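You operate a simulated robot arm through the tools that you are given. There is no shell and no other tool. Be economical: measure what you need, move in short steps, check, and stop when the job is done.

The job below is to be done with a simulated robot arm. You get a single attempt, and the scene is never put back.

JOB
Fix rail B at 25 and rail C at 90 on the scale.

Only the result counts: the job must be done as asked and must still hold three seconds after the hand-in. Knocking over, shifting, dropping, spilling or breaking anything else fails it.

ROBOT AND FRAMES
A 7-joint arm with a four-finger gripper on a trunk, on a base that drives. Base frame: it is fixed to the floor where the robot stands at the start and does not move with it; the origin is under the middle of the robot, x ahead of it, y to its left, z up; the surface under the hand at the start is at about z = 520. Lengths are in mm, angles in rad, forces in N, time in s.
Its first joint turns from -1.204 to 3.002 rad. Places, roughly: blue table [-1400, 100, 600]; blue table brake lever [-300, 1200, 600]; fixed rail clamp [-900, 1200, 1000]; green handle [100, -600, 1000]; grey table [1000, -100, 600]; grey table brake lever [700, -1200, 700]; rail a knob [800, 200, 1000]; rail b [900, -200, 900]; rail b knob [600, 0, 1000]; rail c [700, -500, 900]; rail c knob [400, -300, 1000]; rail d knob [200, -600, 1000]; sliding rail clamp [-1100, 900, 1000]; sliding rail knob [-800, 600, 1000]; small table [-2500, -4000, 700]; small table brake lever [-2700, -3300, 700]. Payload 3.67 kg.
Tool frame: the origin (TCP) lies between the finger pads and is the grasp point; the fingertips stand 28 mm ahead of it; z points along the fingers, y is the line along which they close. The gripper opens to 112 mm. The gripper's body begins 73 mm behind the TCP.
Orientation is that of the tool frame in the base frame, as a unit quaternion [w, x, y, z]. With the fingers straight down and closing along the base's y, the tool's x points along the base's -x, its y along +y and its z along -z.

CONTROLS
- The arm moves only by the tool apply_moves. Its argument "increments" is a list that holds one entry, the list of rows, each a list of 6 numbers: the shift along the base's x, y, z in units of 300 mm (1.0 is 300 mm), then the turn, a rotation vector about the base's x, y, z in units of 60 degrees (1.0 is 60 degrees). In form: [[[x, y, z, rx, ry, rz], ...]]. A call has 1 to 8 rows; each row is the pose to reach, as a shift and turn from the pose commanded when the call began. "claw" is the gripper command, from -1 (shut) to 1 (fully open), values between in proportion, set as the call begins (left out, the last holds). A call with a number of a shift or a turn outside -1 to 1 is refused whole. A row lasts 0.2 s, in which the tool goes at most 50 mm and 0.15 rad; a call with a longer step from one row to the next is refused whole, and so is a gripper value outside its range. Where a pose cannot be reached the arm comes as near as it can. A force on the tool above 40 N (or 10 N above the force at the start of the call, whichever is more), or a blocked arm, ends the call early, and 0.2 s more pass. The fingers move at their own pace and stop on an object; they squeeze with about 33 N. The grip force told is the motor's: it shows also when the fingers shut on nothing. Time passes only in rows, and 0.2 s behind the last, so rows that repeat a pose let the fingers close. The reply holds the time, the measured pose of the TCP, the force on the tool along the base axes, the opening and the grip force, in the units named above and with some noise, with the torque about the TCP (base axes, N m) and any sound that the robot's microphone picked up.
- Cameras (640 x 400 px; columns grow to the right, rows downward): "scene" is now at [140.1, 42.4, 1165.9]; the picture's right is [0.45, -0.89, -0.00], its down [-0.24, -0.12, -0.96] and it looks along [0.86, 0.43, -0.27] (base axes); focal length 214 px, centre (320, 200). "wrist" rides on the gripper at [60, -18, -104] in the tool frame; the picture's right is [0.29, 0.96, 0.00], its down [-0.80, 0.24, -0.55] and it looks along [-0.53, 0.16, 0.83] (tool axes); focal length 234 px, centre (320, 200). There is no depth. A picture from a camera that has moved, and an enlarged one, comes with that camera's place and axes in the base frame and with its lens. The place of the scene camera against the robot may be out by one fixed shift of up to 12 mm in any direction.
- get_image(camera): a new picture of that camera. No time passes.
- lift_body(by): slides the trunk up (or, below 0, down) by that many mm; the arm and the scene camera ride with it, the base frame stays. It gives what a move gives, with no picture.
- base_move(legs): drives the robot by 1 to 6 legs, each [ahead, turn to the left] in mm and rad, along the robot's own axes; the way and the turn of a leg run together, so that a leg with both is an arc; at most 1500 mm and 3.142 rad a leg. The arm and the cameras ride along, it lands a little off, and it stops where it bumps. It gives what a move gives.
- aim_head(pan, tilt): turns the head with the scene camera to pan (to the left, within 1.501 rad either way) and tilt (down, from -0.506 to 1.204), counted from straight ahead of the robot. It gives what a move gives.
- enlarge(camera, box): a new picture of the part [left, top, right, bottom] of that camera's present view, enlarged. No time passes.
- hand_in(): hands the job in; it is judged then, once.

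Go step by step. Nothing tells you exact positions but the pictures and the camera data: compare them with the known pose of the tool, close in by small moves and look again before you grip or let go. The budget is 120 turns and 78 pictures, counting those below and the enlarged ones. Unless the task says otherwise, let go and move clear before handing in, and close with one line.

The tools are called after "Emit:" by a JSON object that holds its "api" and its "payload". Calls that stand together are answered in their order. apply_moves: Moves the arm, as the interface text tells. Its arguments: {"type":"object","properties":{"increments":{"type":"array"},"claw":{"type":"number"}},"required":["increments"]} The other tools are called the same way: lift_body (by) slides the trunk up or down; base_move (legs) drives the base; aim_head (pan, tilt) turns the head that bears the scene camera; get_image (camera) takes a picture; enlarge (camera, box) takes an enlarged picture of a part of a camera's view; hand_in () hands the job in.

At the start:

```text
t: 0.0
tcp_pos: [603.1, -202.8, 1318.2]
tcp_rot: [-0.001, 0.002, 1.0, 0.0]
ft_force: [-0.4, 0.3, 0.1]
ft_torque: [0.03, 0.04, 0.0]
opening: 111.9
finger_force: 0.2
trunk travel left (down, up): [-275.0, 565.0]
robot x, y, heading: [1.0, 2.5, 0.0]
head pan, tilt: [0.464, 0.274]
```

scene: 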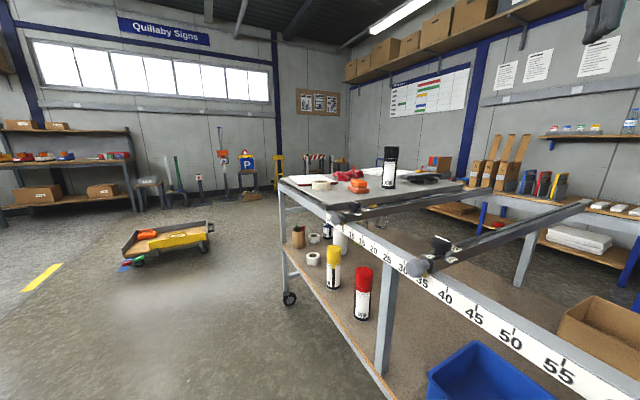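
wrist: 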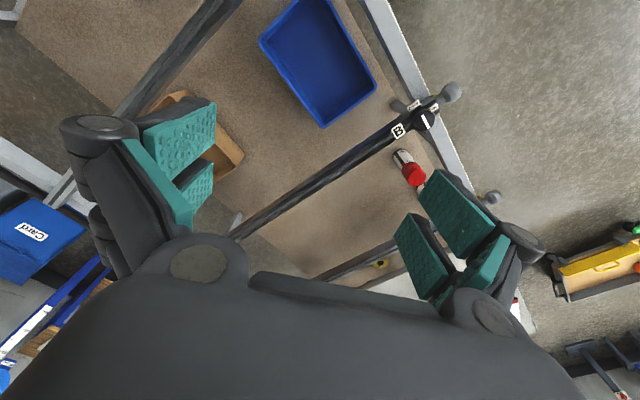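

I see a grey table with crossing rails and a scale along its near edge; rail B's knob is near 35. I'll look closer at the rails and the scale to the right.

Emit:
{"api": "enlarge", "payload": {"camera": "scene", "box": [280, 140, 600, 340]}}

Emit:
{"api": "aim_head", "payload": {"pan": -0.5, "tilt": 0.6}}

Emit:
{"api": "get_image", "payload": {"camera": "scene"}}

```text
2.00 times, centred on (440, 240) of scene
camera zoom: at [140.1, 42.4, 1165.9], right [0.45, -0.89, 0.0], down [-0.24, -0.12, -0.96], along [0.86, 0.43, -0.27], focal length 429 px, centre (80, 120)
```

zoom: 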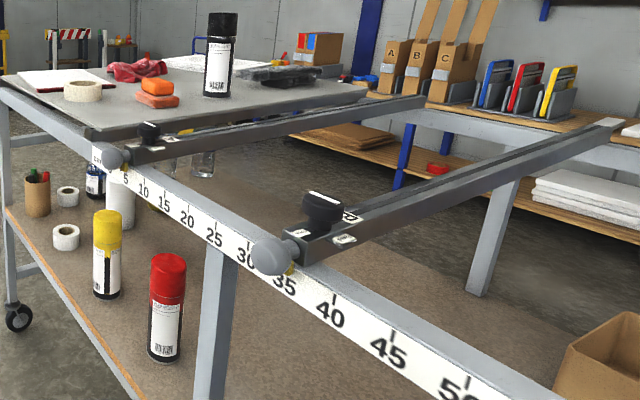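

```text
t: 1.2
tcp_pos: [602.3, -203.0, 1316.2]
tcp_rot: [0.0, 0.002, 1.0, 0.0]
ft_force: [-0.6, -0.5, 0.3]
ft_torque: [0.03, 0.02, -0.05]
opening: 112.0
finger_force: 0.0
trunk travel left (down, up): [-275.0, 565.0]
robot x, y, heading: [0.5, -0.4, 0.004]
head pan, tilt: [-0.499, 0.6]
```

```text
74 pictures are left
camera scene: at [134.2, -41.6, 1135.9], right [-0.48, -0.88, 0.0], down [-0.5, 0.27, -0.83], along [0.72, -0.39, -0.56], focal length 214 px, centre (320, 200)
```

scene: 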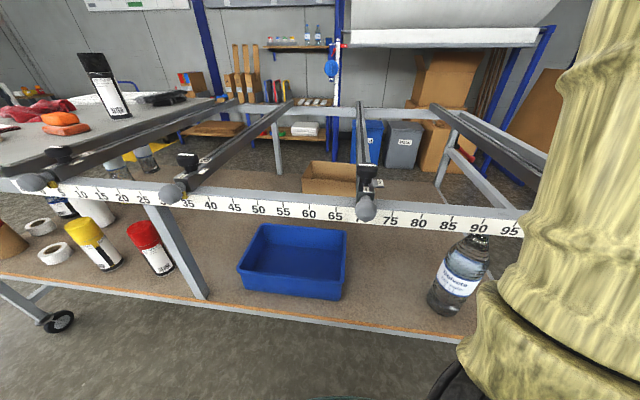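

Rail C sits near 70 and rail B near 33. I zoom in on each carriage to read labels and pointers.

Emit:
{"api": "enlarge", "payload": {"camera": "scene", "box": [150, 140, 250, 215]}}

Emit:
{"api": "enlarge", "payload": {"camera": "scene", "box": [320, 150, 420, 225]}}

Emit:
{"api": "aim_head", "payload": {"pan": -1.3, "tilt": 0.5}}

Emit:
{"api": "get_image", "payload": {"camera": "scene"}}

```text
5.33 times, centred on (200, 178) of scene
camera zoom: at [134.2, -41.6, 1135.9], right [-0.48, -0.88, 0.0], down [-0.5, 0.27, -0.83], along [0.72, -0.39, -0.56], focal length 1144 px, centre (960, 320)
```

zoom: 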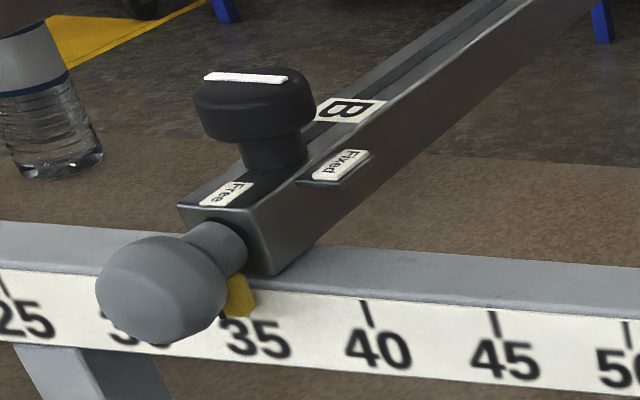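

```text
5.33 times, centred on (370, 188) of scene
camera zoom: at [134.2, -41.6, 1135.9], right [-0.48, -0.88, 0.0], down [-0.5, 0.27, -0.83], along [0.72, -0.39, -0.56], focal length 1144 px, centre (53, 267)
```

zoom: 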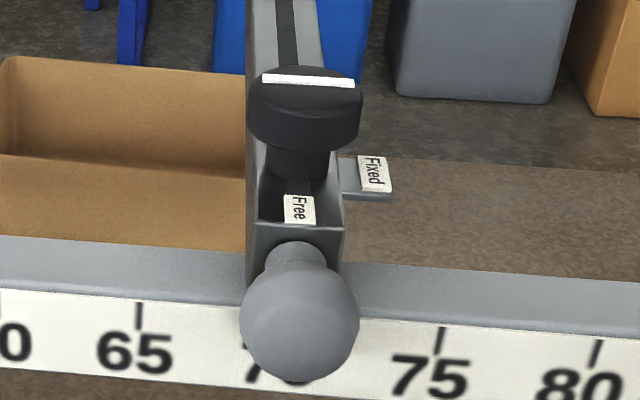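

```text
t: 2.4
tcp_pos: [604.1, -203.1, 1318.0]
tcp_rot: [-0.001, 0.002, 1.0, 0.0]
ft_force: [0.5, -0.4, -0.1]
ft_torque: [-0.01, -0.01, -0.02]
opening: 111.9
finger_force: 0.1
trunk travel left (down, up): [-275.0, 565.0]
robot x, y, heading: [-0.0, 3.8, 0.0]
head pan, tilt: [-1.3, 0.499]
```

```text
71 pictures are left
camera scene: at [81.0, -87.0, 1144.9], right [-0.96, -0.27, 0.0], down [-0.13, 0.46, -0.88], along [0.24, -0.85, -0.48], focal length 214 px, centre (320, 200)
```

scene: 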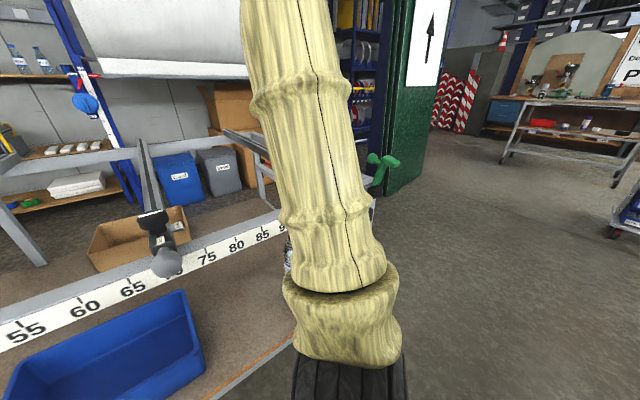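

Knobs have a white bar on top with "Free" toward the handle and "Fixed" to the side. I look from above with the wrist camera.

Emit:
{"api": "enlarge", "payload": {"camera": "wrist", "box": [380, 70, 480, 145]}}

Emit:
{"api": "enlarge", "payload": {"camera": "wrist", "box": [220, 60, 540, 260]}}

Emit:
{"api": "enlarge", "payload": {"camera": "scene", "box": [340, 120, 420, 220]}}

```text
5.33 times, centred on (430, 108) of wrist
camera zoom: at [541.7, -220.2, 1421.2], right [-0.28, 0.96, 0.0], down [0.8, 0.24, 0.55], along [0.53, 0.16, -0.83], focal length 1249 px, centre (-267, 693)
```

zoom: 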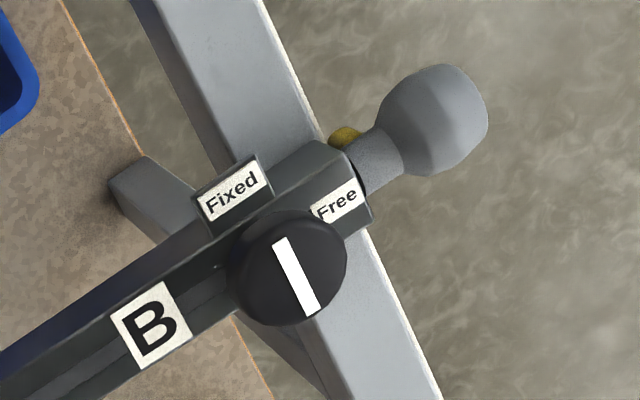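

```text
2.00 times, centred on (380, 160) of wrist
camera zoom: at [541.7, -220.2, 1421.2], right [-0.28, 0.96, 0.0], down [0.8, 0.24, 0.55], along [0.53, 0.16, -0.83], focal length 468 px, centre (200, 280)
```

zoom: 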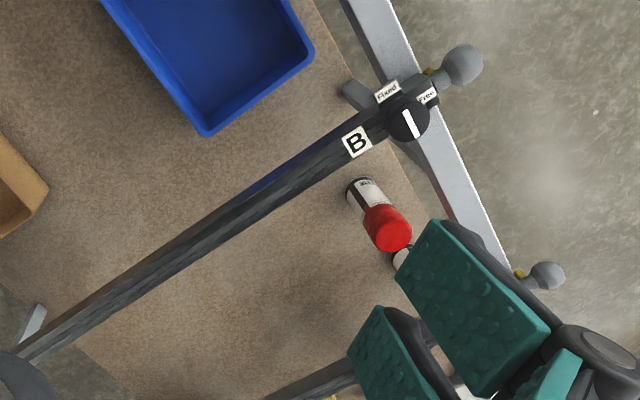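

```text
4.00 times, centred on (380, 170) of scene
camera zoom: at [81.0, -87.0, 1144.9], right [-0.96, -0.27, 0.0], down [-0.13, 0.46, -0.88], along [0.24, -0.85, -0.48], focal length 858 px, centre (80, 320)
```

zoom: 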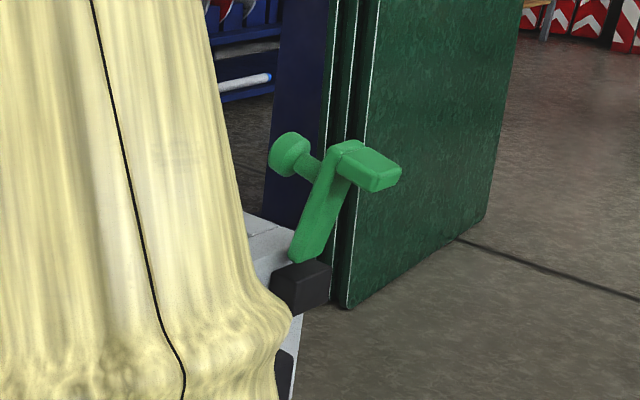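

B's knob top computes to about (600, 1, 974), C's to about (398, -281, 974); the bar lies along the edge (Fixed), so Free should be a quarter turn clockwise from above. I move above B's knob, turned +45°.

Emit:
{"api": "apply_moves", "payload": {"increments": [[[-0.001, 0.097, -0.1, 0, 0, 0.107], [-0.002, 0.194, -0.2, 0, 0, 0.214], [-0.004, 0.291, -0.3, 0, 0, 0.321], [-0.006, 0.388, -0.4, 0, 0, 0.428], [-0.008, 0.485, -0.5, 0, 0, 0.535], [-0.009, 0.582, -0.6, 0, 0, 0.642], [-0.01, 0.679, -0.7, 0, 0, 0.75], [-0.01, 0.679, -0.7, 0, 0, 0.75]]], "claw": 1}}

Emit:
{"api": "get_image", "payload": {"camera": "wrist"}}

Emit:
{"api": "aim_head", "payload": {"pan": 0.0, "tilt": 0.4}}

Emit:
{"api": "get_image", "payload": {"camera": "scene"}}

```text
t: 4.2
tcp_pos: [600.8, 0.6, 1103.5]
tcp_rot: [0.0, -0.382, 0.924, 0.001]
ft_force: [-0.1, -1.0, 0.6]
ft_torque: [0.01, 0.04, -0.01]
opening: 112.1
finger_force: 0.1
trunk travel left (down, up): [-275.0, 565.0]
robot x, y, heading: [2.9, 4.6, 0.004]
head pan, tilt: [-1.3, 0.499]
```

```text
67 pictures are left
camera wrist: at [569.4, -53.9, 1206.7], right [-0.88, 0.48, 0.0], down [0.4, 0.73, 0.55], along [0.26, 0.49, -0.83], focal length 234 px, centre (320, 200)
```

wrist: 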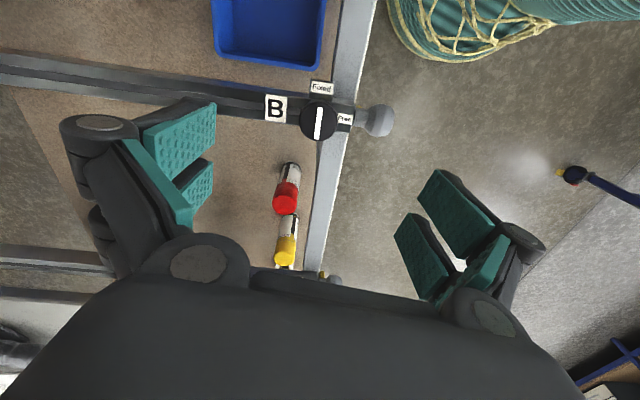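

```text
t: 5.6
tcp_pos: [601.0, -0.7, 1104.8]
tcp_rot: [0.0, -0.381, 0.925, 0.0]
ft_force: [-0.6, 1.2, -0.1]
ft_torque: [0.01, -0.01, 0.0]
opening: 111.9
finger_force: 0.1
trunk travel left (down, up): [-275.0, 565.0]
robot x, y, heading: [0.6, -0.5, 0.001]
head pan, tilt: [0.0, 0.4]
```

```text
66 pictures are left
camera scene: at [149.3, 0.6, 1154.1], right [0.0, -1.0, 0.0], down [-0.39, 0.0, -0.92], along [0.92, 0.0, -0.39], focal length 214 px, centre (320, 200)
```

scene: 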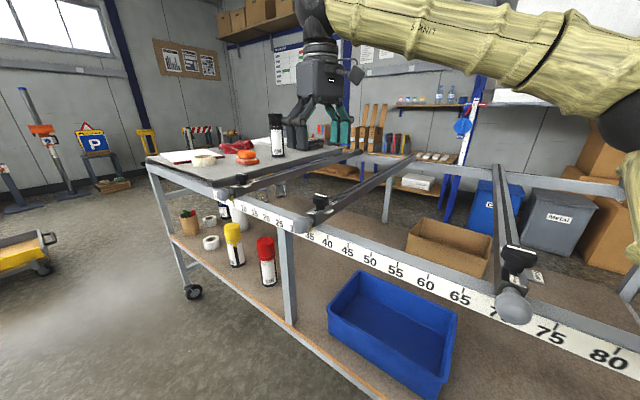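

The knob is directly beneath the open gripper. I descend so the tips straddle it and check.

Emit:
{"api": "apply_moves", "payload": {"increments": [[[0, 0, -0.11, 0, 0, 0], [0, 0, -0.22, 0, 0, 0], [0, 0, -0.33, 0, 0, 0], [0, 0, -0.427, 0, 0, 0], [0, 0, -0.427, 0, 0, 0]]]}}

Emit:
{"api": "get_image", "payload": {"camera": "wrist"}}

Emit:
{"api": "enlarge", "payload": {"camera": "scene", "box": [250, 130, 410, 260]}}

```text
t: 6.8
tcp_pos: [600.6, 0.3, 977.6]
tcp_rot: [0.0, -0.381, 0.924, 0.0]
ft_force: [0.5, 0.4, 0.1]
ft_torque: [0.0, -0.01, -0.02]
opening: 112.3
finger_force: 0.0
trunk travel left (down, up): [-275.0, 565.0]
robot x, y, heading: [1.5, 6.0, 0.003]
head pan, tilt: [0.0, 0.4]
```

```text
65 pictures are left
camera wrist: at [569.2, -54.0, 1081.0], right [-0.88, 0.48, 0.0], down [0.4, 0.73, 0.55], along [0.26, 0.49, -0.83], focal length 234 px, centre (320, 200)
```

wrist: 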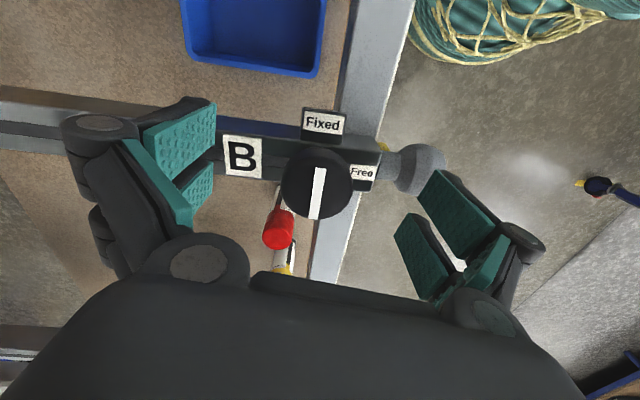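

```text
3.08 times, centred on (330, 195) of scene
camera zoom: at [149.4, 0.7, 1154.1], right [0.0, -1.0, 0.0], down [-0.39, 0.0, -0.92], along [0.92, 0.0, -0.39], focal length 660 px, centre (289, 215)
```

zoom: 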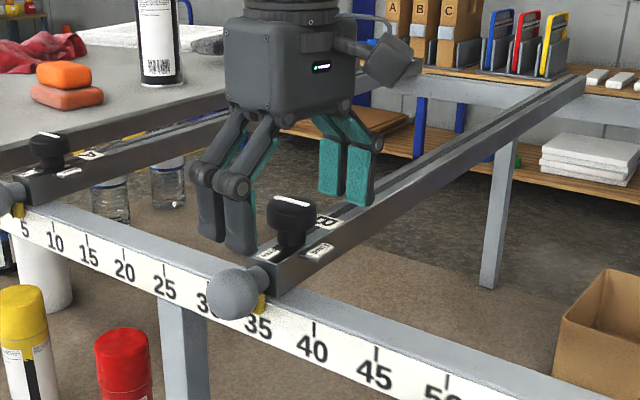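

The fingers straddle the knob correctly; B's pointer reads about 35. I lower 5 mm and close.

Emit:
{"api": "apply_moves", "payload": {"increments": [[[0, 0, -0.017, 0, 0, 0], [0, 0, -0.017, 0, 0, 0]]]}}

Emit:
{"api": "apply_moves", "payload": {"increments": [[[0, 0, 0, 0, 0, 0], [0, 0, 0, 0, 0, 0], [0, 0, 0, 0, 0, 0], [0, 0, 0, 0, 0, 0]]], "claw": -1}}

Emit:
{"api": "get_image", "payload": {"camera": "wrist"}}

```text
t: 7.4
tcp_pos: [600.7, 0.9, 973.5]
tcp_rot: [0.0, -0.381, 0.925, 0.0]
ft_force: [-0.9, 0.9, 0.0]
ft_torque: [0.0, -0.01, -0.01]
opening: 112.1
finger_force: 0.1
trunk travel left (down, up): [-275.0, 565.0]
robot x, y, heading: [2.3, 1.3, 0.003]
head pan, tilt: [0.0, 0.4]
```

```text
t: 8.3
tcp_pos: [601.0, -1.5, 978.2]
tcp_rot: [0.005, -0.379, 0.925, 0.001]
ft_force: [0.5, -3.8, 10.9]
ft_torque: [-0.53, 0.8, -0.02]
opening: 35.9
finger_force: 45.1
trunk travel left (down, up): [-275.0, 565.0]
robot x, y, heading: [1.0, 3.9, -0.001]
head pan, tilt: [0.0, 0.4]
stopped in row 4: the force on the tool passed its limit at 42 N (the readings are from after the stop); the commanded pose is now the measured one
```

```text
63 pictures are left
camera wrist: at [568.9, -55.7, 1080.2], right [-0.88, 0.48, 0.0], down [0.4, 0.73, 0.56], along [0.27, 0.49, -0.83], focal length 234 px, centre (320, 200)
```

wrist: 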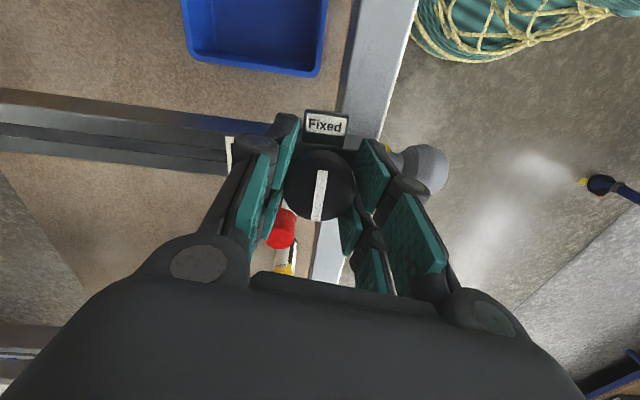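

The fingers hold the knob but touched something beneath while closing. I re-grip about 6 mm higher to avoid pressing on the rail.

Emit:
{"api": "apply_moves", "payload": {"increments": [[[0, 0, 0, 0, 0, 0], [0, 0, 0.015, 0, 0, 0], [0, 0, 0.015, 0, 0, 0]]], "claw": 0.0}}

Emit:
{"api": "apply_moves", "payload": {"increments": [[[0, 0, 0, 0, 0, 0], [0, 0, 0, 0, 0, 0], [0, 0, 0, 0, 0, 0]]], "claw": -1}}

```text
t: 9.1
tcp_pos: [602.6, -1.6, 980.1]
tcp_rot: [0.002, -0.379, 0.925, 0.001]
ft_force: [-0.3, -0.6, 0.5]
ft_torque: [0.01, 0.03, 0.0]
opening: 55.9
finger_force: 0.1
trunk travel left (down, up): [-275.0, 565.0]
robot x, y, heading: [-0.8, 4.8, 0.004]
head pan, tilt: [0.0, 0.4]
```

```text
t: 9.9
tcp_pos: [601.6, -0.4, 980.4]
tcp_rot: [0.002, -0.379, 0.925, 0.001]
ft_force: [-1.3, 2.1, -2.4]
ft_torque: [0.05, -0.03, -0.02]
opening: 35.3
finger_force: 45.2
trunk travel left (down, up): [-275.0, 565.0]
robot x, y, heading: [1.0, 3.2, 0.003]
head pan, tilt: [0.0, 0.4]
```

Clean grip now. I turn the knob clockwise about 33° and watch the torque.

Emit:
{"api": "apply_moves", "payload": {"increments": [[[0, 0, 0, 0, 0, -0.14], [0, 0, 0, 0, 0, -0.28], [0, 0, 0, 0, 0, -0.42], [0, 0, 0, 0, 0, -0.55]]]}}

Emit:
{"api": "get_image", "payload": {"camera": "wrist"}}

```text
t: 10.9
tcp_pos: [602.5, 0.0, 981.1]
tcp_rot: [0.003, -0.101, 0.995, -0.001]
ft_force: [4.7, 3.8, -0.6]
ft_torque: [-0.1, -0.06, 0.5]
opening: 35.8
finger_force: 44.8
trunk travel left (down, up): [-275.0, 565.0]
robot x, y, heading: [-1.5, 1.6, -0.005]
head pan, tilt: [0.0, 0.4]
```

```text
62 pictures are left
camera wrist: at [544.8, -29.2, 1083.4], right [-0.47, 0.88, 0.0], down [0.73, 0.39, 0.56], along [0.49, 0.26, -0.83], focal length 234 px, centre (320, 200)
```

wrist: 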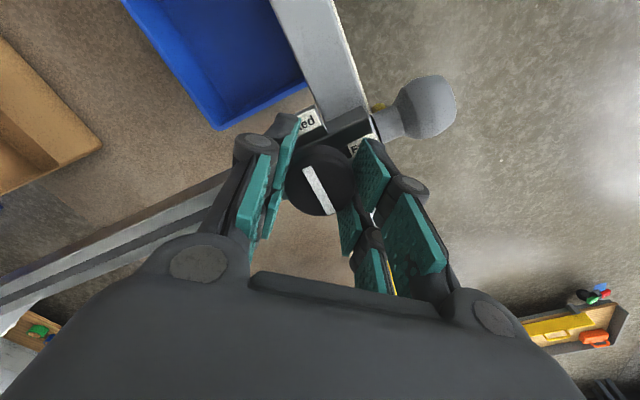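

The bar stayed put in the world, so the knob slipped: it sits against its stop clockwise. I try counter-clockwise (normal loosening) by the same amount.

Emit:
{"api": "apply_moves", "payload": {"increments": [[[0, 0, 0, 0, 0, 0.14], [0, 0, 0, 0, 0, 0.28], [0, 0, 0, 0, 0, 0.42], [0, 0, 0, 0, 0, 0.55]]]}}

Emit:
{"api": "get_image", "payload": {"camera": "wrist"}}

```text
t: 11.9
tcp_pos: [601.2, 0.1, 979.8]
tcp_rot: [0.002, -0.373, 0.928, -0.003]
ft_force: [4.8, -2.7, -3.9]
ft_torque: [-0.09, 0.4, 0.03]
opening: 35.1
finger_force: 44.9
trunk travel left (down, up): [-275.0, 565.0]
robot x, y, heading: [1.1, 5.1, -0.004]
head pan, tilt: [0.0, 0.4]
stopped in row 4: the force on the tool passed its limit at 43 N (the readings are from after the stop); the commanded pose is now the measured one
```

```text
61 pictures are left
camera wrist: at [568.3, -54.5, 1084.1], right [-0.87, 0.49, -0.01], down [0.41, 0.73, 0.55], along [0.28, 0.48, -0.83], focal length 234 px, centre (320, 200)
```

wrist: 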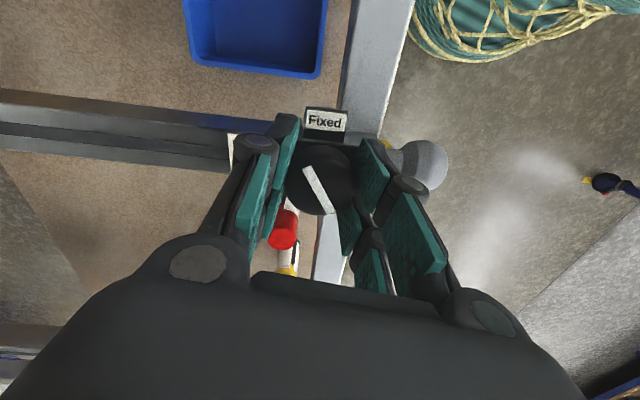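

The knob turned ccw with the gripper by ~31°. I open, swing back clockwise above it, and re-grip for the rest of the turn.

Emit:
{"api": "apply_moves", "payload": {"increments": [[[0, 0, 0, 0, 0, 0], [0, 0, 0.1, 0, 0, -0.14], [0, 0, 0.1, 0, 0, -0.28], [0, 0, 0.1, 0, 0, -0.42], [0, 0, 0.1, 0, 0, -0.56], [0, 0, 0.1, 0, 0, -0.7], [0, 0, 0.1, 0, 0, -0.84], [0, 0, 0.1, 0, 0, -0.98]]], "claw": 0.2}}

Emit:
{"api": "get_image", "payload": {"camera": "wrist"}}

```text
t: 13.7
tcp_pos: [603.0, -2.9, 1008.3]
tcp_rot: [0.001, 0.132, 0.991, -0.002]
ft_force: [-0.2, -0.1, -1.2]
ft_torque: [0.01, 0.01, 0.0]
opening: 67.3
finger_force: 0.0
trunk travel left (down, up): [-275.0, 565.0]
robot x, y, heading: [-0.1, -1.4, -0.003]
head pan, tilt: [0.0, 0.4]
```

```text
60 pictures are left
camera wrist: at [537.8, -3.4, 1111.8], right [-0.03, 1.0, 0.0], down [0.83, 0.02, 0.55], along [0.55, 0.01, -0.83], focal length 234 px, centre (320, 200)
```

wrist: 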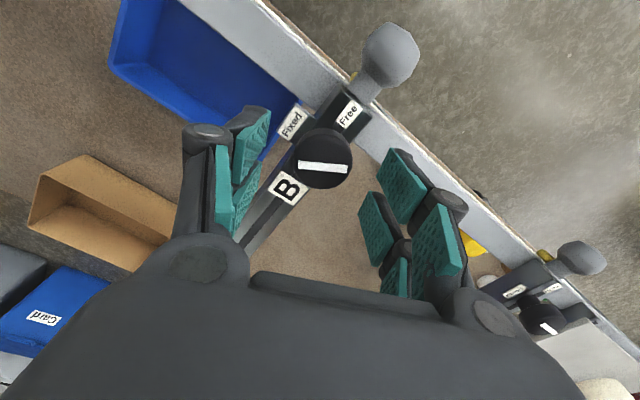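

The knob's bar has moved ~33° ccw; grip is centred. I descend and close again.

Emit:
{"api": "apply_moves", "payload": {"increments": [[[-0.005, 0.005, -0.097, 0, 0, 0], [-0.005, 0.005, -0.097, 0, 0, 0]]]}}

Emit:
{"api": "apply_moves", "payload": {"increments": [[[0, 0, 0, 0, 0, 0], [0, 0, 0, 0, 0, 0], [0, 0, 0, 0, 0, 0]]], "claw": -1}}

Emit:
{"api": "apply_moves", "payload": {"increments": [[[0, 0, 0, 0, 0, 0.14], [0, 0, 0, 0, 0, 0.28], [0, 0, 0, 0, 0, 0.42], [0, 0, 0, 0, 0, 0.56], [0, 0, 0, 0, 0, 0.7], [0, 0, 0, 0, 0, 0.84], [0, 0, 0, 0, 0, 0.95]]]}}

Emit:
{"api": "get_image", "payload": {"camera": "wrist"}}

```text
t: 14.3
tcp_pos: [599.9, 0.0, 980.2]
tcp_rot: [0.0, 0.132, 0.991, -0.001]
ft_force: [-0.3, -0.1, -0.5]
ft_torque: [0.0, -0.01, -0.01]
opening: 67.5
finger_force: 0.0
trunk travel left (down, up): [-275.0, 565.0]
robot x, y, heading: [-0.6, -0.7, -0.004]
head pan, tilt: [0.0, 0.4]
```

```text
t: 15.1
tcp_pos: [599.4, 0.6, 980.4]
tcp_rot: [-0.001, 0.131, 0.991, -0.001]
ft_force: [-1.2, 0.3, -1.0]
ft_torque: [0.01, -0.03, 0.01]
opening: 35.9
finger_force: 45.0
trunk travel left (down, up): [-275.0, 565.0]
robot x, y, heading: [1.1, 5.4, -0.003]
head pan, tilt: [0.0, 0.4]
```

```text
t: 16.6
tcp_pos: [599.9, -2.4, 980.7]
tcp_rot: [0.003, -0.311, 0.95, -0.005]
ft_force: [4.0, -5.6, -2.9]
ft_torque: [-0.26, 0.67, -0.01]
opening: 36.1
finger_force: 44.4
trunk travel left (down, up): [-275.0, 565.0]
robot x, y, heading: [-0.3, 2.7, -0.005]
head pan, tilt: [0.0, 0.4]
stopped in row 7: the force on the tool passed its limit at 42 N (the readings are from after the stop); the commanded pose is now the measured one
```

```text
59 pictures are left
camera wrist: at [560.3, -50.2, 1083.8], right [-0.8, 0.6, -0.01], down [0.5, 0.67, 0.55], along [0.34, 0.43, -0.83], focal length 234 px, centre (320, 200)
```

wrist: 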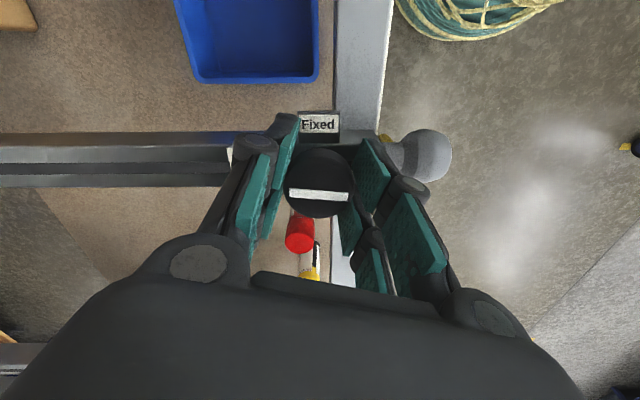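

The bar now lies along the rail (Free). I try sliding the rail 30 mm toward lower numbers while holding the knob.

Emit:
{"api": "apply_moves", "payload": {"increments": [[[0.01, 0.0135, 0, 0, 0, 0], [0.02, 0.027, 0, 0, 0, 0], [0.03, 0.041, 0, 0, 0, 0], [0.04, 0.054, 0, 0, 0, 0], [0.05, 0.067, 0, 0, 0, 0], [0.059, 0.0807, 0, 0, 0, 0]]]}}

Emit:
{"api": "get_image", "payload": {"camera": "wrist"}}

Emit:
{"api": "enlarge", "payload": {"camera": "scene", "box": [230, 130, 390, 260]}}

```text
t: 18.0
tcp_pos: [617.2, 21.4, 980.1]
tcp_rot: [0.001, -0.311, 0.951, -0.003]
ft_force: [-8.1, 4.2, 22.6]
ft_torque: [-0.02, 0.04, -0.01]
opening: 35.7
finger_force: 44.8
trunk travel left (down, up): [-275.0, 565.0]
robot x, y, heading: [-0.5, 4.5, -0.009]
head pan, tilt: [0.0, 0.4]
```

```text
58 pictures are left
camera wrist: at [578.1, -26.9, 1083.0], right [-0.8, 0.6, -0.01], down [0.5, 0.67, 0.55], along [0.34, 0.44, -0.83], focal length 234 px, centre (320, 200)
```

wrist: 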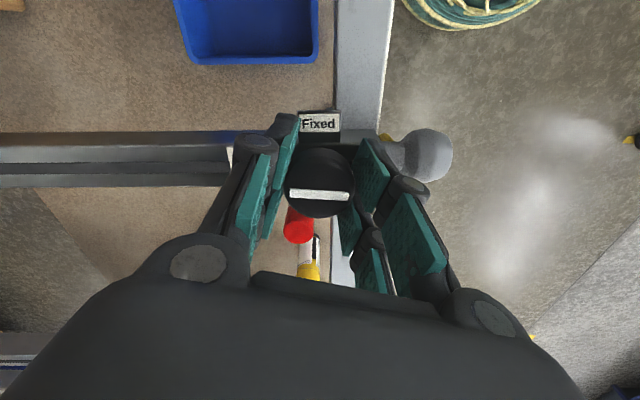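

```text
3.08 times, centred on (310, 195) of scene
camera zoom: at [147.3, 0.3, 1154.4], right [0.0, -1.0, 0.0], down [-0.39, 0.0, -0.92], along [0.92, 0.0, -0.39], focal length 660 px, centre (351, 215)
```

zoom: 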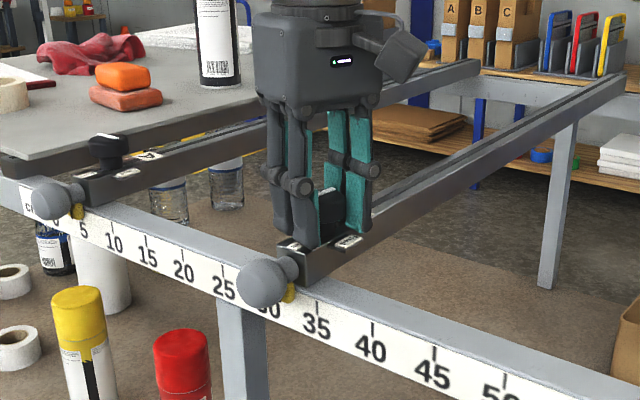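

The rail slides; the pointer is now near 32. I move 50 mm further then read carefully.

Emit:
{"api": "apply_moves", "payload": {"increments": [[[0.0115, 0.0155, 0, 0, 0, 0], [0.023, 0.031, 0, 0, 0, 0], [0.0345, 0.0465, 0, 0, 0, 0], [0.046, 0.062, 0, 0, 0, 0], [0.0575, 0.0775, 0, 0, 0, 0], [0.069, 0.093, 0, 0, 0, 0], [0.0805, 0.1085, 0, 0, 0, 0], [0.0983, 0.1345, 0, 0, 0, 0]]]}}

Emit:
{"api": "enlarge", "payload": {"camera": "scene", "box": [230, 160, 350, 250]}}

```text
t: 19.8
tcp_pos: [647.3, 62.0, 979.5]
tcp_rot: [0.001, -0.31, 0.951, -0.003]
ft_force: [-5.8, 4.1, 21.0]
ft_torque: [-0.22, 0.47, 0.0]
opening: 35.3
finger_force: 45.2
trunk travel left (down, up): [-275.0, 565.0]
robot x, y, heading: [-0.7, 0.8, -0.001]
head pan, tilt: [0.0, 0.4]
```

```text
4.44 times, centred on (290, 205) of scene
camera zoom: at [147.5, 0.2, 1154.4], right [0.0, -1.0, 0.0], down [-0.39, 0.0, -0.92], along [0.92, 0.0, -0.39], focal length 953 px, centre (453, 178)
```

zoom: 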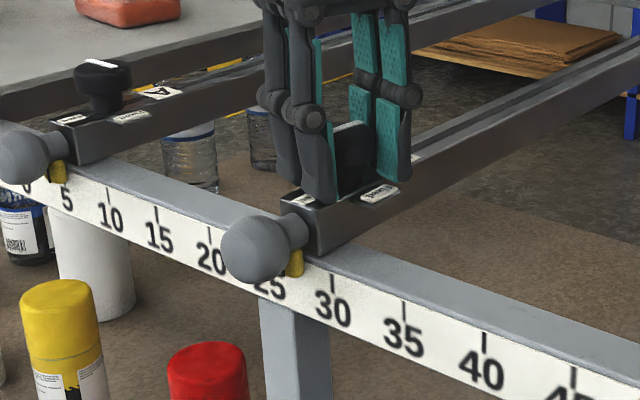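

Pointer at ~27. I go 18 mm further, then look for the 25 tick.

Emit:
{"api": "apply_moves", "payload": {"increments": [[[0.012, 0.016, 0, 0, 0, 0], [0.024, 0.032, 0, 0, 0, 0], [0.0354, 0.0484, 0, 0, 0, 0], [0.0354, 0.0484, 0, 0, 0, 0]]]}}

Emit:
{"api": "enlarge", "payload": {"camera": "scene", "box": [240, 180, 320, 240]}}

Emit:
{"api": "get_image", "payload": {"camera": "wrist"}}

```text
t: 20.8
tcp_pos: [657.2, 72.8, 979.4]
tcp_rot: [0.002, -0.311, 0.951, -0.003]
ft_force: [-17.3, 8.0, -22.2]
ft_torque: [-0.16, 0.83, 0.04]
opening: 35.4
finger_force: 44.9
trunk travel left (down, up): [-275.0, 565.0]
robot x, y, heading: [-3.8, 3.2, -0.005]
head pan, tilt: [0.0, 0.4]
```

```text
6.67 times, centred on (280, 210) of scene
camera zoom: at [146.0, -2.6, 1154.8], right [-0.01, -1.0, 0.0], down [-0.39, 0.0, -0.92], along [0.92, 0.0, -0.39], focal length 1430 px, centre (587, 133)
```

zoom: 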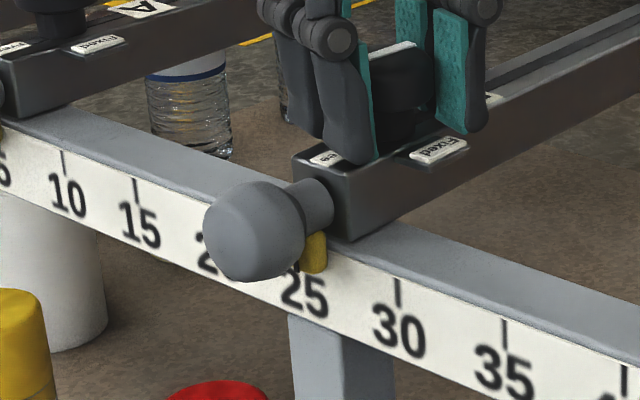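

```text
54 pictures are left
camera wrist: at [616.3, 24.5, 1082.8], right [-0.8, 0.6, -0.01], down [0.5, 0.67, 0.55], along [0.34, 0.44, -0.83], focal length 234 px, centre (320, 200)
```

wrist: 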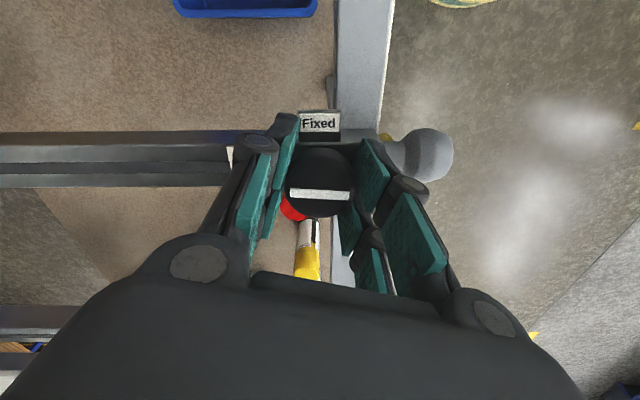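

Pointer about 25.6. I nudge 7 mm further.

Emit:
{"api": "apply_moves", "payload": {"increments": [[[0.007, 0.0095, 0, 0, 0, 0], [0.0138, 0.0188, 0, 0, 0, 0], [0.0138, 0.0188, 0, 0, 0, 0], [0.0138, 0.0188, 0, 0, 0, 0]]]}}

Emit:
{"api": "enlarge", "payload": {"camera": "scene", "box": [240, 180, 320, 240]}}

```text
t: 21.2
tcp_pos: [657.2, 75.5, 979.5]
tcp_rot: [0.003, -0.31, 0.951, -0.003]
ft_force: [-9.0, 1.4, 0.0]
ft_torque: [0.0, 0.6, -0.01]
opening: 35.2
finger_force: 45.2
trunk travel left (down, up): [-275.0, 565.0]
robot x, y, heading: [3.4, -0.1, -0.012]
head pan, tilt: [0.0, 0.4]
stopped in row 2: the force on the tool passed its limit at 41 N (the readings are from after the stop); the commanded pose is now the measured one
```

```text
6.67 times, centred on (280, 210) of scene
camera zoom: at [146.5, -2.7, 1154.3], right [-0.01, -1.0, 0.0], down [-0.39, 0.01, -0.92], along [0.92, -0.01, -0.39], focal length 1430 px, centre (587, 133)
```

zoom: 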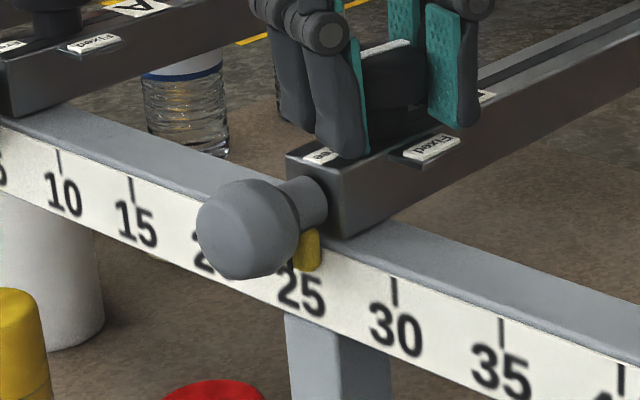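

Lateral misalignment built up force; the command is now reset. I nudge ~5 mm along a slightly more y-ward line.

Emit:
{"api": "apply_moves", "payload": {"increments": [[[0.002, 0.007, 0, 0, 0, 0], [0.006, 0.0145, 0, 0, 0, 0], [0.006, 0.0145, 0, 0, 0, 0]]]}}

Emit:
{"api": "enlarge", "payload": {"camera": "scene", "box": [240, 180, 320, 240]}}

```text
t: 22.0
tcp_pos: [660.5, 79.8, 980.2]
tcp_rot: [0.003, -0.31, 0.951, -0.004]
ft_force: [5.4, -9.5, -30.8]
ft_torque: [0.03, 0.02, 0.03]
opening: 35.0
finger_force: 45.1
trunk travel left (down, up): [-275.0, 565.0]
robot x, y, heading: [0.1, 4.1, -0.009]
head pan, tilt: [0.0, 0.4]
```

```text
6.67 times, centred on (280, 210) of scene
camera zoom: at [146.1, -4.9, 1155.3], right [-0.01, -1.0, 0.0], down [-0.39, 0.01, -0.92], along [0.92, -0.01, -0.39], focal length 1430 px, centre (587, 133)
```

zoom: 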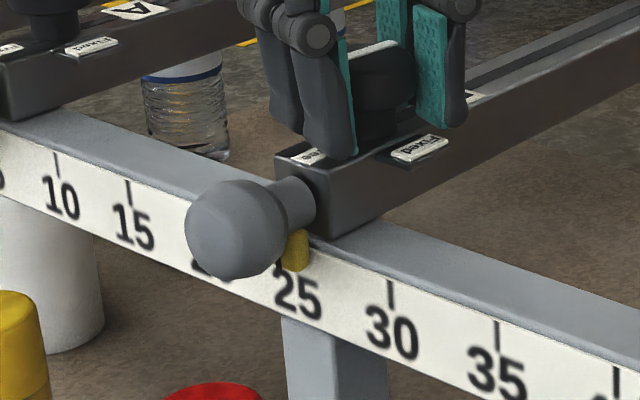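

Apparent reading 25.0, but the pointer stands a few mm proud of the scale and I view it obliquely, so the true value is nearer 25.3. I nudge 3 mm more.

Emit:
{"api": "apply_moves", "payload": {"increments": [[[0.004, 0.008, 0.01, 0, 0, 0], [0.005, 0.009, 0.01, 0, 0, 0]]]}}

Emit:
{"api": "enlarge", "payload": {"camera": "scene", "box": [240, 180, 320, 240]}}

```text
t: 22.7
tcp_pos: [662.5, 81.1, 984.1]
tcp_rot: [0.004, -0.308, 0.951, -0.004]
ft_force: [-4.5, -1.3, -1.5]
ft_torque: [-0.58, 0.7, -0.02]
opening: 35.3
finger_force: 45.1
trunk travel left (down, up): [-275.0, 565.0]
robot x, y, heading: [2.5, 4.0, -0.009]
head pan, tilt: [0.0, 0.4]
stopped in row 2: the force on the tool passed its limit at 44 N (the readings are from after the stop); the commanded pose is now the measured one
```

```text
6.67 times, centred on (280, 210) of scene
camera zoom: at [146.4, -7.5, 1153.8], right [-0.01, -1.0, -0.01], down [-0.39, 0.01, -0.92], along [0.92, -0.01, -0.39], focal length 1430 px, centre (587, 133)
```

zoom: 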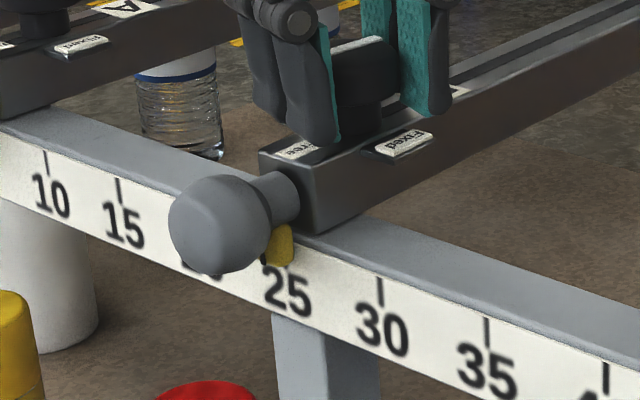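

Corrected reading is now ≈25.0. I turn the knob clockwise back to Fixed, first ~59°.

Emit:
{"api": "apply_moves", "payload": {"increments": [[[0, 0, 0, 0, 0, -0.14], [0, 0, 0, 0, 0, -0.28], [0, 0, 0, 0, 0, -0.42], [0, 0, 0, 0, 0, -0.56], [0, 0, 0, 0, 0, -0.7], [0, 0, 0, 0, 0, -0.84], [0, 0, 0, 0, 0, -0.98]]]}}

Emit:
{"api": "get_image", "payload": {"camera": "wrist"}}

```text
t: 23.1
tcp_pos: [666.0, 85.7, 982.2]
tcp_rot: [0.002, -0.231, 0.973, -0.006]
ft_force: [-1.1, -1.5, 0.1]
ft_torque: [-0.05, 0.04, 0.0]
opening: 35.4
finger_force: 44.6
trunk travel left (down, up): [-275.0, 565.0]
robot x, y, heading: [1.5, -0.5, -0.01]
head pan, tilt: [0.0, 0.4]
stopped in row 2: the force on the tool passed its limit at 44 N (the readings are from after the stop); the commanded pose is now the measured one
```

```text
50 pictures are left
camera wrist: at [617.2, 44.4, 1086.1], right [-0.69, 0.73, -0.01], down [0.6, 0.58, 0.55], along [0.41, 0.37, -0.83], focal length 234 px, centre (320, 200)
```

wrist: 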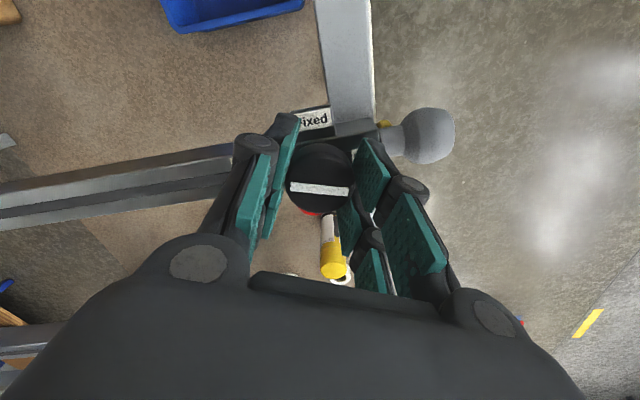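

The call ended early and the TCP shifted ~5 mm; I check the pointer.

Emit:
{"api": "enlarge", "payload": {"camera": "scene", "box": [240, 180, 320, 240]}}

```text
6.67 times, centred on (280, 210) of scene
camera zoom: at [148.2, -2.1, 1153.4], right [-0.01, -1.0, 0.0], down [-0.39, 0.0, -0.92], along [0.92, -0.01, -0.39], focal length 1430 px, centre (587, 133)
```

zoom: 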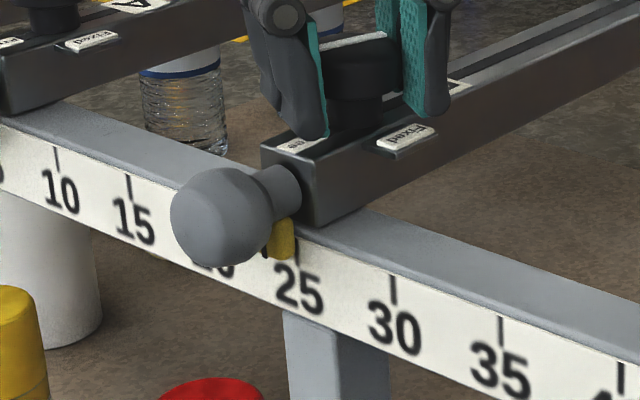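

Overshot to about 24.5 true. I move back ~5 mm.

Emit:
{"api": "apply_moves", "payload": {"increments": [[[-0.005, -0.007, 0, 0, 0, 0], [-0.01, -0.0136, 0, 0, 0, 0], [-0.01, -0.0136, 0, 0, 0, 0], [-0.01, -0.0136, 0, 0, 0, 0]]]}}

Emit:
{"api": "enlarge", "payload": {"camera": "scene", "box": [240, 180, 320, 240]}}

```text
t: 24.1
tcp_pos: [663.0, 83.3, 982.3]
tcp_rot: [0.002, -0.23, 0.973, -0.006]
ft_force: [0.9, 3.8, 4.7]
ft_torque: [0.74, -0.94, -0.01]
opening: 35.0
finger_force: 44.8
trunk travel left (down, up): [-275.0, 565.0]
robot x, y, heading: [-0.9, 4.8, -0.007]
head pan, tilt: [0.0, 0.4]
```

```text
6.67 times, centred on (280, 210) of scene
camera zoom: at [148.9, -1.1, 1154.1], right [-0.01, -1.0, 0.0], down [-0.39, 0.0, -0.92], along [0.92, -0.01, -0.39], focal length 1430 px, centre (587, 133)
```

zoom: 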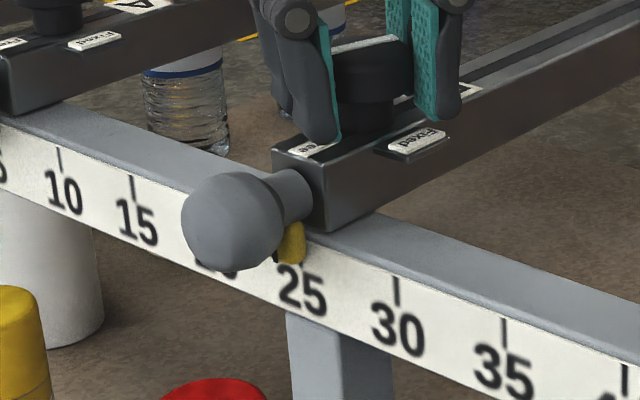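

Apparent 24.6 → true ≈24.9–25. I continue the fixing turn in small steps.

Emit:
{"api": "apply_moves", "payload": {"increments": [[[0, 0, 0, 0, 0, -0.1], [0, 0, 0, 0, 0, -0.2], [0, 0, 0, 0, 0, -0.3]]]}}

Emit:
{"api": "apply_moves", "payload": {"increments": [[[0, 0, 0, 0, 0, -0.1], [0, 0, 0, 0, 0, -0.2], [0, 0, 0, 0, 0, -0.3]]]}}

Emit:
{"api": "enlarge", "payload": {"camera": "scene", "box": [240, 180, 320, 240]}}

Emit:
{"api": "get_image", "payload": {"camera": "wrist"}}

```text
t: 24.9
tcp_pos: [662.5, 83.4, 983.1]
tcp_rot: [0.001, -0.074, 0.997, -0.006]
ft_force: [-0.9, 1.8, 3.5]
ft_torque: [-0.55, 0.76, 0.0]
opening: 35.3
finger_force: 44.8
trunk travel left (down, up): [-275.0, 565.0]
robot x, y, heading: [0.2, 1.8, -0.015]
head pan, tilt: [0.0, 0.4]
```

```text
t: 25.7
tcp_pos: [663.4, 83.3, 982.9]
tcp_rot: [0.001, 0.083, 0.997, -0.006]
ft_force: [-2.8, 1.0, -4.0]
ft_torque: [0.03, 0.39, -0.01]
opening: 35.1
finger_force: 45.1
trunk travel left (down, up): [-275.0, 565.0]
robot x, y, heading: [4.4, 2.2, -0.008]
head pan, tilt: [0.0, 0.4]
```

```text
6.67 times, centred on (280, 210) of scene
camera zoom: at [149.3, -1.2, 1154.0], right [-0.01, -1.0, 0.0], down [-0.39, 0.0, -0.92], along [0.92, -0.01, -0.39], focal length 1430 px, centre (587, 133)
```

zoom: 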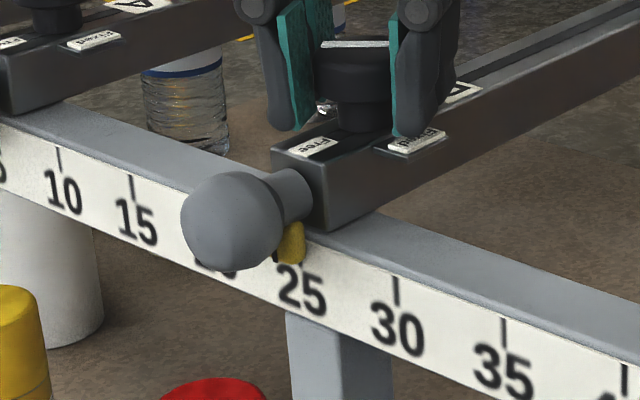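

```text
46 pictures are left
camera wrist: at [599.3, 76.5, 1086.2], right [-0.13, 0.99, -0.01], down [0.83, 0.11, 0.55], along [0.55, 0.06, -0.83], focal length 234 px, centre (320, 200)
```

wrist: 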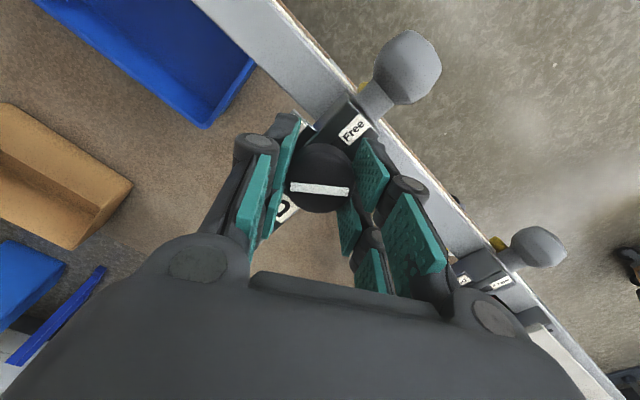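

Pointer unmoved. The bar needs another ~44° clockwise; I continue to the stop.

Emit:
{"api": "apply_moves", "payload": {"increments": [[[0, 0, 0, 0, 0, -0.1], [0, 0, 0, 0, 0, -0.2], [0, 0, 0, 0, 0, -0.3], [0, 0, 0, 0, 0, -0.4]]]}}

Emit:
{"api": "apply_moves", "payload": {"increments": [[[0, 0, 0, 0, 0, -0.1], [0, 0, 0, 0, 0, -0.2], [0, 0, 0, 0, 0, -0.3], [0, 0, 0, 0, 0, -0.42]]]}}

Emit:
{"api": "get_image", "payload": {"camera": "wrist"}}

```text
t: 26.7
tcp_pos: [663.3, 82.2, 982.1]
tcp_rot: [0.0, 0.288, 0.958, -0.006]
ft_force: [2.2, -0.2, 2.2]
ft_torque: [0.36, -0.03, 0.02]
opening: 35.3
finger_force: 45.1
trunk travel left (down, up): [-275.0, 565.0]
robot x, y, heading: [2.2, 0.4, -0.007]
head pan, tilt: [0.0, 0.4]
```

```text
t: 27.7
tcp_pos: [664.1, 83.3, 981.5]
tcp_rot: [-0.002, 0.49, 0.872, -0.007]
ft_force: [3.7, 0.6, 2.5]
ft_torque: [-0.07, -0.16, 0.41]
opening: 35.7
finger_force: 44.5
trunk travel left (down, up): [-275.0, 565.0]
robot x, y, heading: [-0.7, -3.4, -0.008]
head pan, tilt: [0.0, 0.4]
```

```text
45 pictures are left
camera wrist: at [615.9, 125.5, 1085.8], right [0.67, 0.74, -0.01], down [0.62, -0.55, 0.55], along [0.4, -0.38, -0.83], focal length 234 px, centre (320, 200)
```

wrist: 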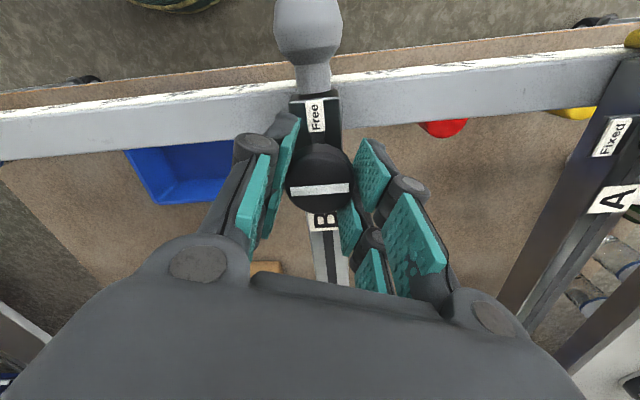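

The bar is along the edge and the stop torque shows: fixed. I release, lift, and swing out in front so the wrist camera can read the scale more squarely.

Emit:
{"api": "apply_moves", "payload": {"increments": [[[0, 0, 0, 0, 0, 0], [0, 0, 0, 0, 0, 0], [0, 0, 0.15, 0, 0, 0], [0, 0, 0.3, 0, 0, 0]]], "claw": 0.5}}

Emit:
{"api": "apply_moves", "payload": {"increments": [[[-0.09, 0.107, 0, 0, 0, 0.07], [-0.18, 0.214, 0, 0, 0, 0.14], [-0.27, 0.32, 0, 0, 0, 0.2], [-0.36, 0.427, -0.05, 0, 0, 0.27], [-0.45, 0.534, -0.12, 0, 0, 0.34], [-0.54, 0.64, -0.2, 0, 0, 0.4], [-0.54, 0.64, -0.24, 0, 0, 0.4], [-0.54, 0.64, -0.24, 0, 0, 0.4]]]}}

Emit:
{"api": "get_image", "payload": {"camera": "wrist"}}

```text
t: 28.7
tcp_pos: [661.5, 82.2, 1074.9]
tcp_rot: [-0.003, 0.489, 0.872, -0.006]
ft_force: [-0.1, 0.1, 1.2]
ft_torque: [-0.03, -0.01, -0.02]
opening: 84.0
finger_force: 0.0
trunk travel left (down, up): [-275.0, 565.0]
robot x, y, heading: [1.0, 1.9, -0.012]
head pan, tilt: [0.0, 0.4]
```

```text
t: 30.5
tcp_pos: [500.6, 274.4, 998.5]
tcp_rot: [-0.001, 0.297, 0.955, -0.007]
ft_force: [-0.1, 0.0, -0.5]
ft_torque: [0.02, 0.0, 0.03]
opening: 84.1
finger_force: 0.0
trunk travel left (down, up): [-275.0, 565.0]
robot x, y, heading: [2.3, 1.7, -0.005]
head pan, tilt: [0.0, 0.4]
```

```text
44 pictures are left
camera wrist: at [440.3, 295.0, 1102.5], right [0.31, 0.95, -0.01], down [0.8, -0.25, 0.55], along [0.52, -0.18, -0.83], focal length 234 px, centre (320, 200)
```

wrist: 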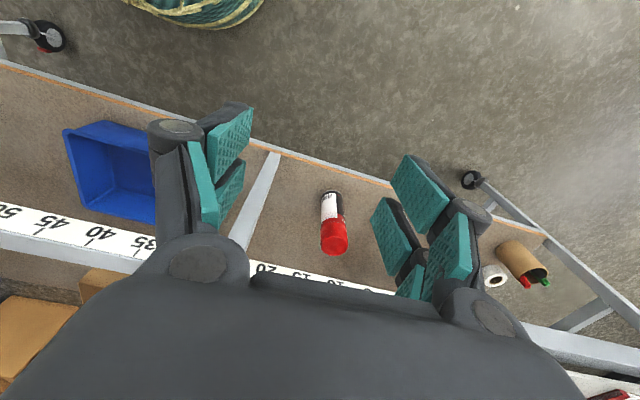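

The picture is inverted and the hand hides the pointer. I keep the camera there but yaw +35° so the pointer falls left of the hand.

Emit:
{"api": "apply_moves", "payload": {"increments": [[[0, 0.03, 0, 0, 0, 0.14], [0, 0.06, 0, 0, 0, 0.28], [0, 0.09, 0, 0, 0, 0.42], [0.005, 0.128, 0, 0, 0, 0.56], [0.005, 0.128, 0, 0, 0, 0.583]]]}}

Emit:
{"api": "enlarge", "payload": {"camera": "wrist", "box": [0, 100, 200, 260]}}

```text
t: 31.7
tcp_pos: [503.1, 312.3, 1000.7]
tcp_rot: [0.001, -0.005, 1.0, -0.006]
ft_force: [-0.3, 0.9, -0.1]
ft_torque: [0.01, 0.01, 0.03]
opening: 84.2
finger_force: 0.0
trunk travel left (down, up): [-275.0, 565.0]
robot x, y, heading: [1.6, 2.6, -0.011]
head pan, tilt: [0.0, 0.4]
```

```text
2.50 times, centred on (100, 180) of wrist
camera zoom: at [440.9, 296.0, 1104.1], right [-0.3, 0.96, -0.01], down [0.79, 0.25, 0.55], along [0.53, 0.15, -0.83], focal length 585 px, centre (870, 250)
```

zoom: 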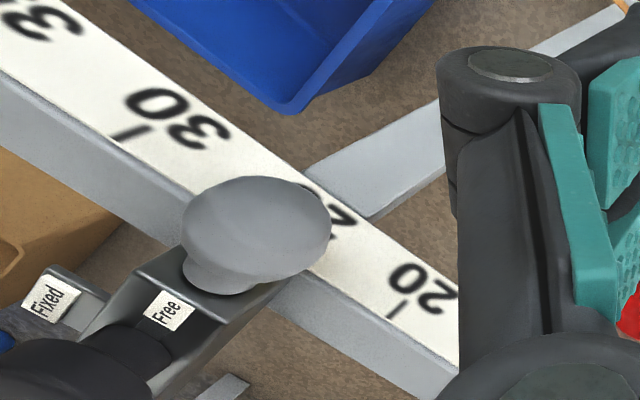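

The ball hides it. I shift further along the edge toward lower numbers to see past the ball.

Emit:
{"api": "apply_moves", "payload": {"increments": [[[0.07, 0.1, 0, 0, 0, -0.08], [0.14, 0.2, 0, 0, 0, -0.16], [0.217, 0.296, 0, 0, 0, -0.25], [0.217, 0.296, 0, 0, 0, -0.25]]]}}

Emit:
{"api": "enlarge", "payload": {"camera": "wrist", "box": [0, 100, 200, 260]}}

```text
t: 32.7
tcp_pos: [566.9, 402.7, 1000.5]
tcp_rot: [0.0, 0.128, 0.992, -0.007]
ft_force: [0.6, 0.7, 0.4]
ft_torque: [0.0, 0.01, 0.04]
opening: 84.3
finger_force: 0.0
trunk travel left (down, up): [-275.0, 565.0]
robot x, y, heading: [4.3, -0.1, -0.007]
head pan, tilt: [0.0, 0.4]
```

```text
2.50 times, centred on (100, 180) of wrist
camera zoom: at [502.9, 401.9, 1104.8], right [-0.04, 1.0, -0.01], down [0.83, 0.04, 0.55], along [0.55, 0.01, -0.83], focal length 585 px, centre (870, 250)
```

zoom: 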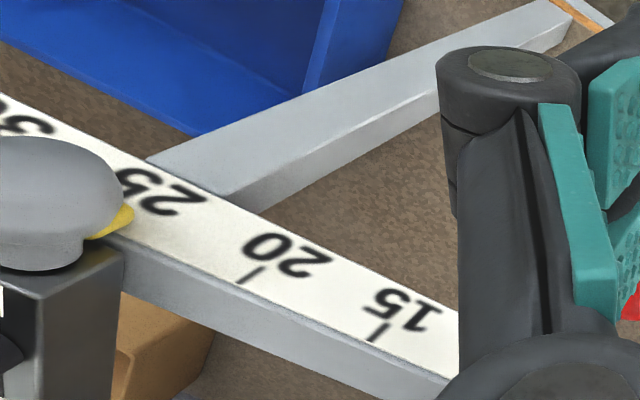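

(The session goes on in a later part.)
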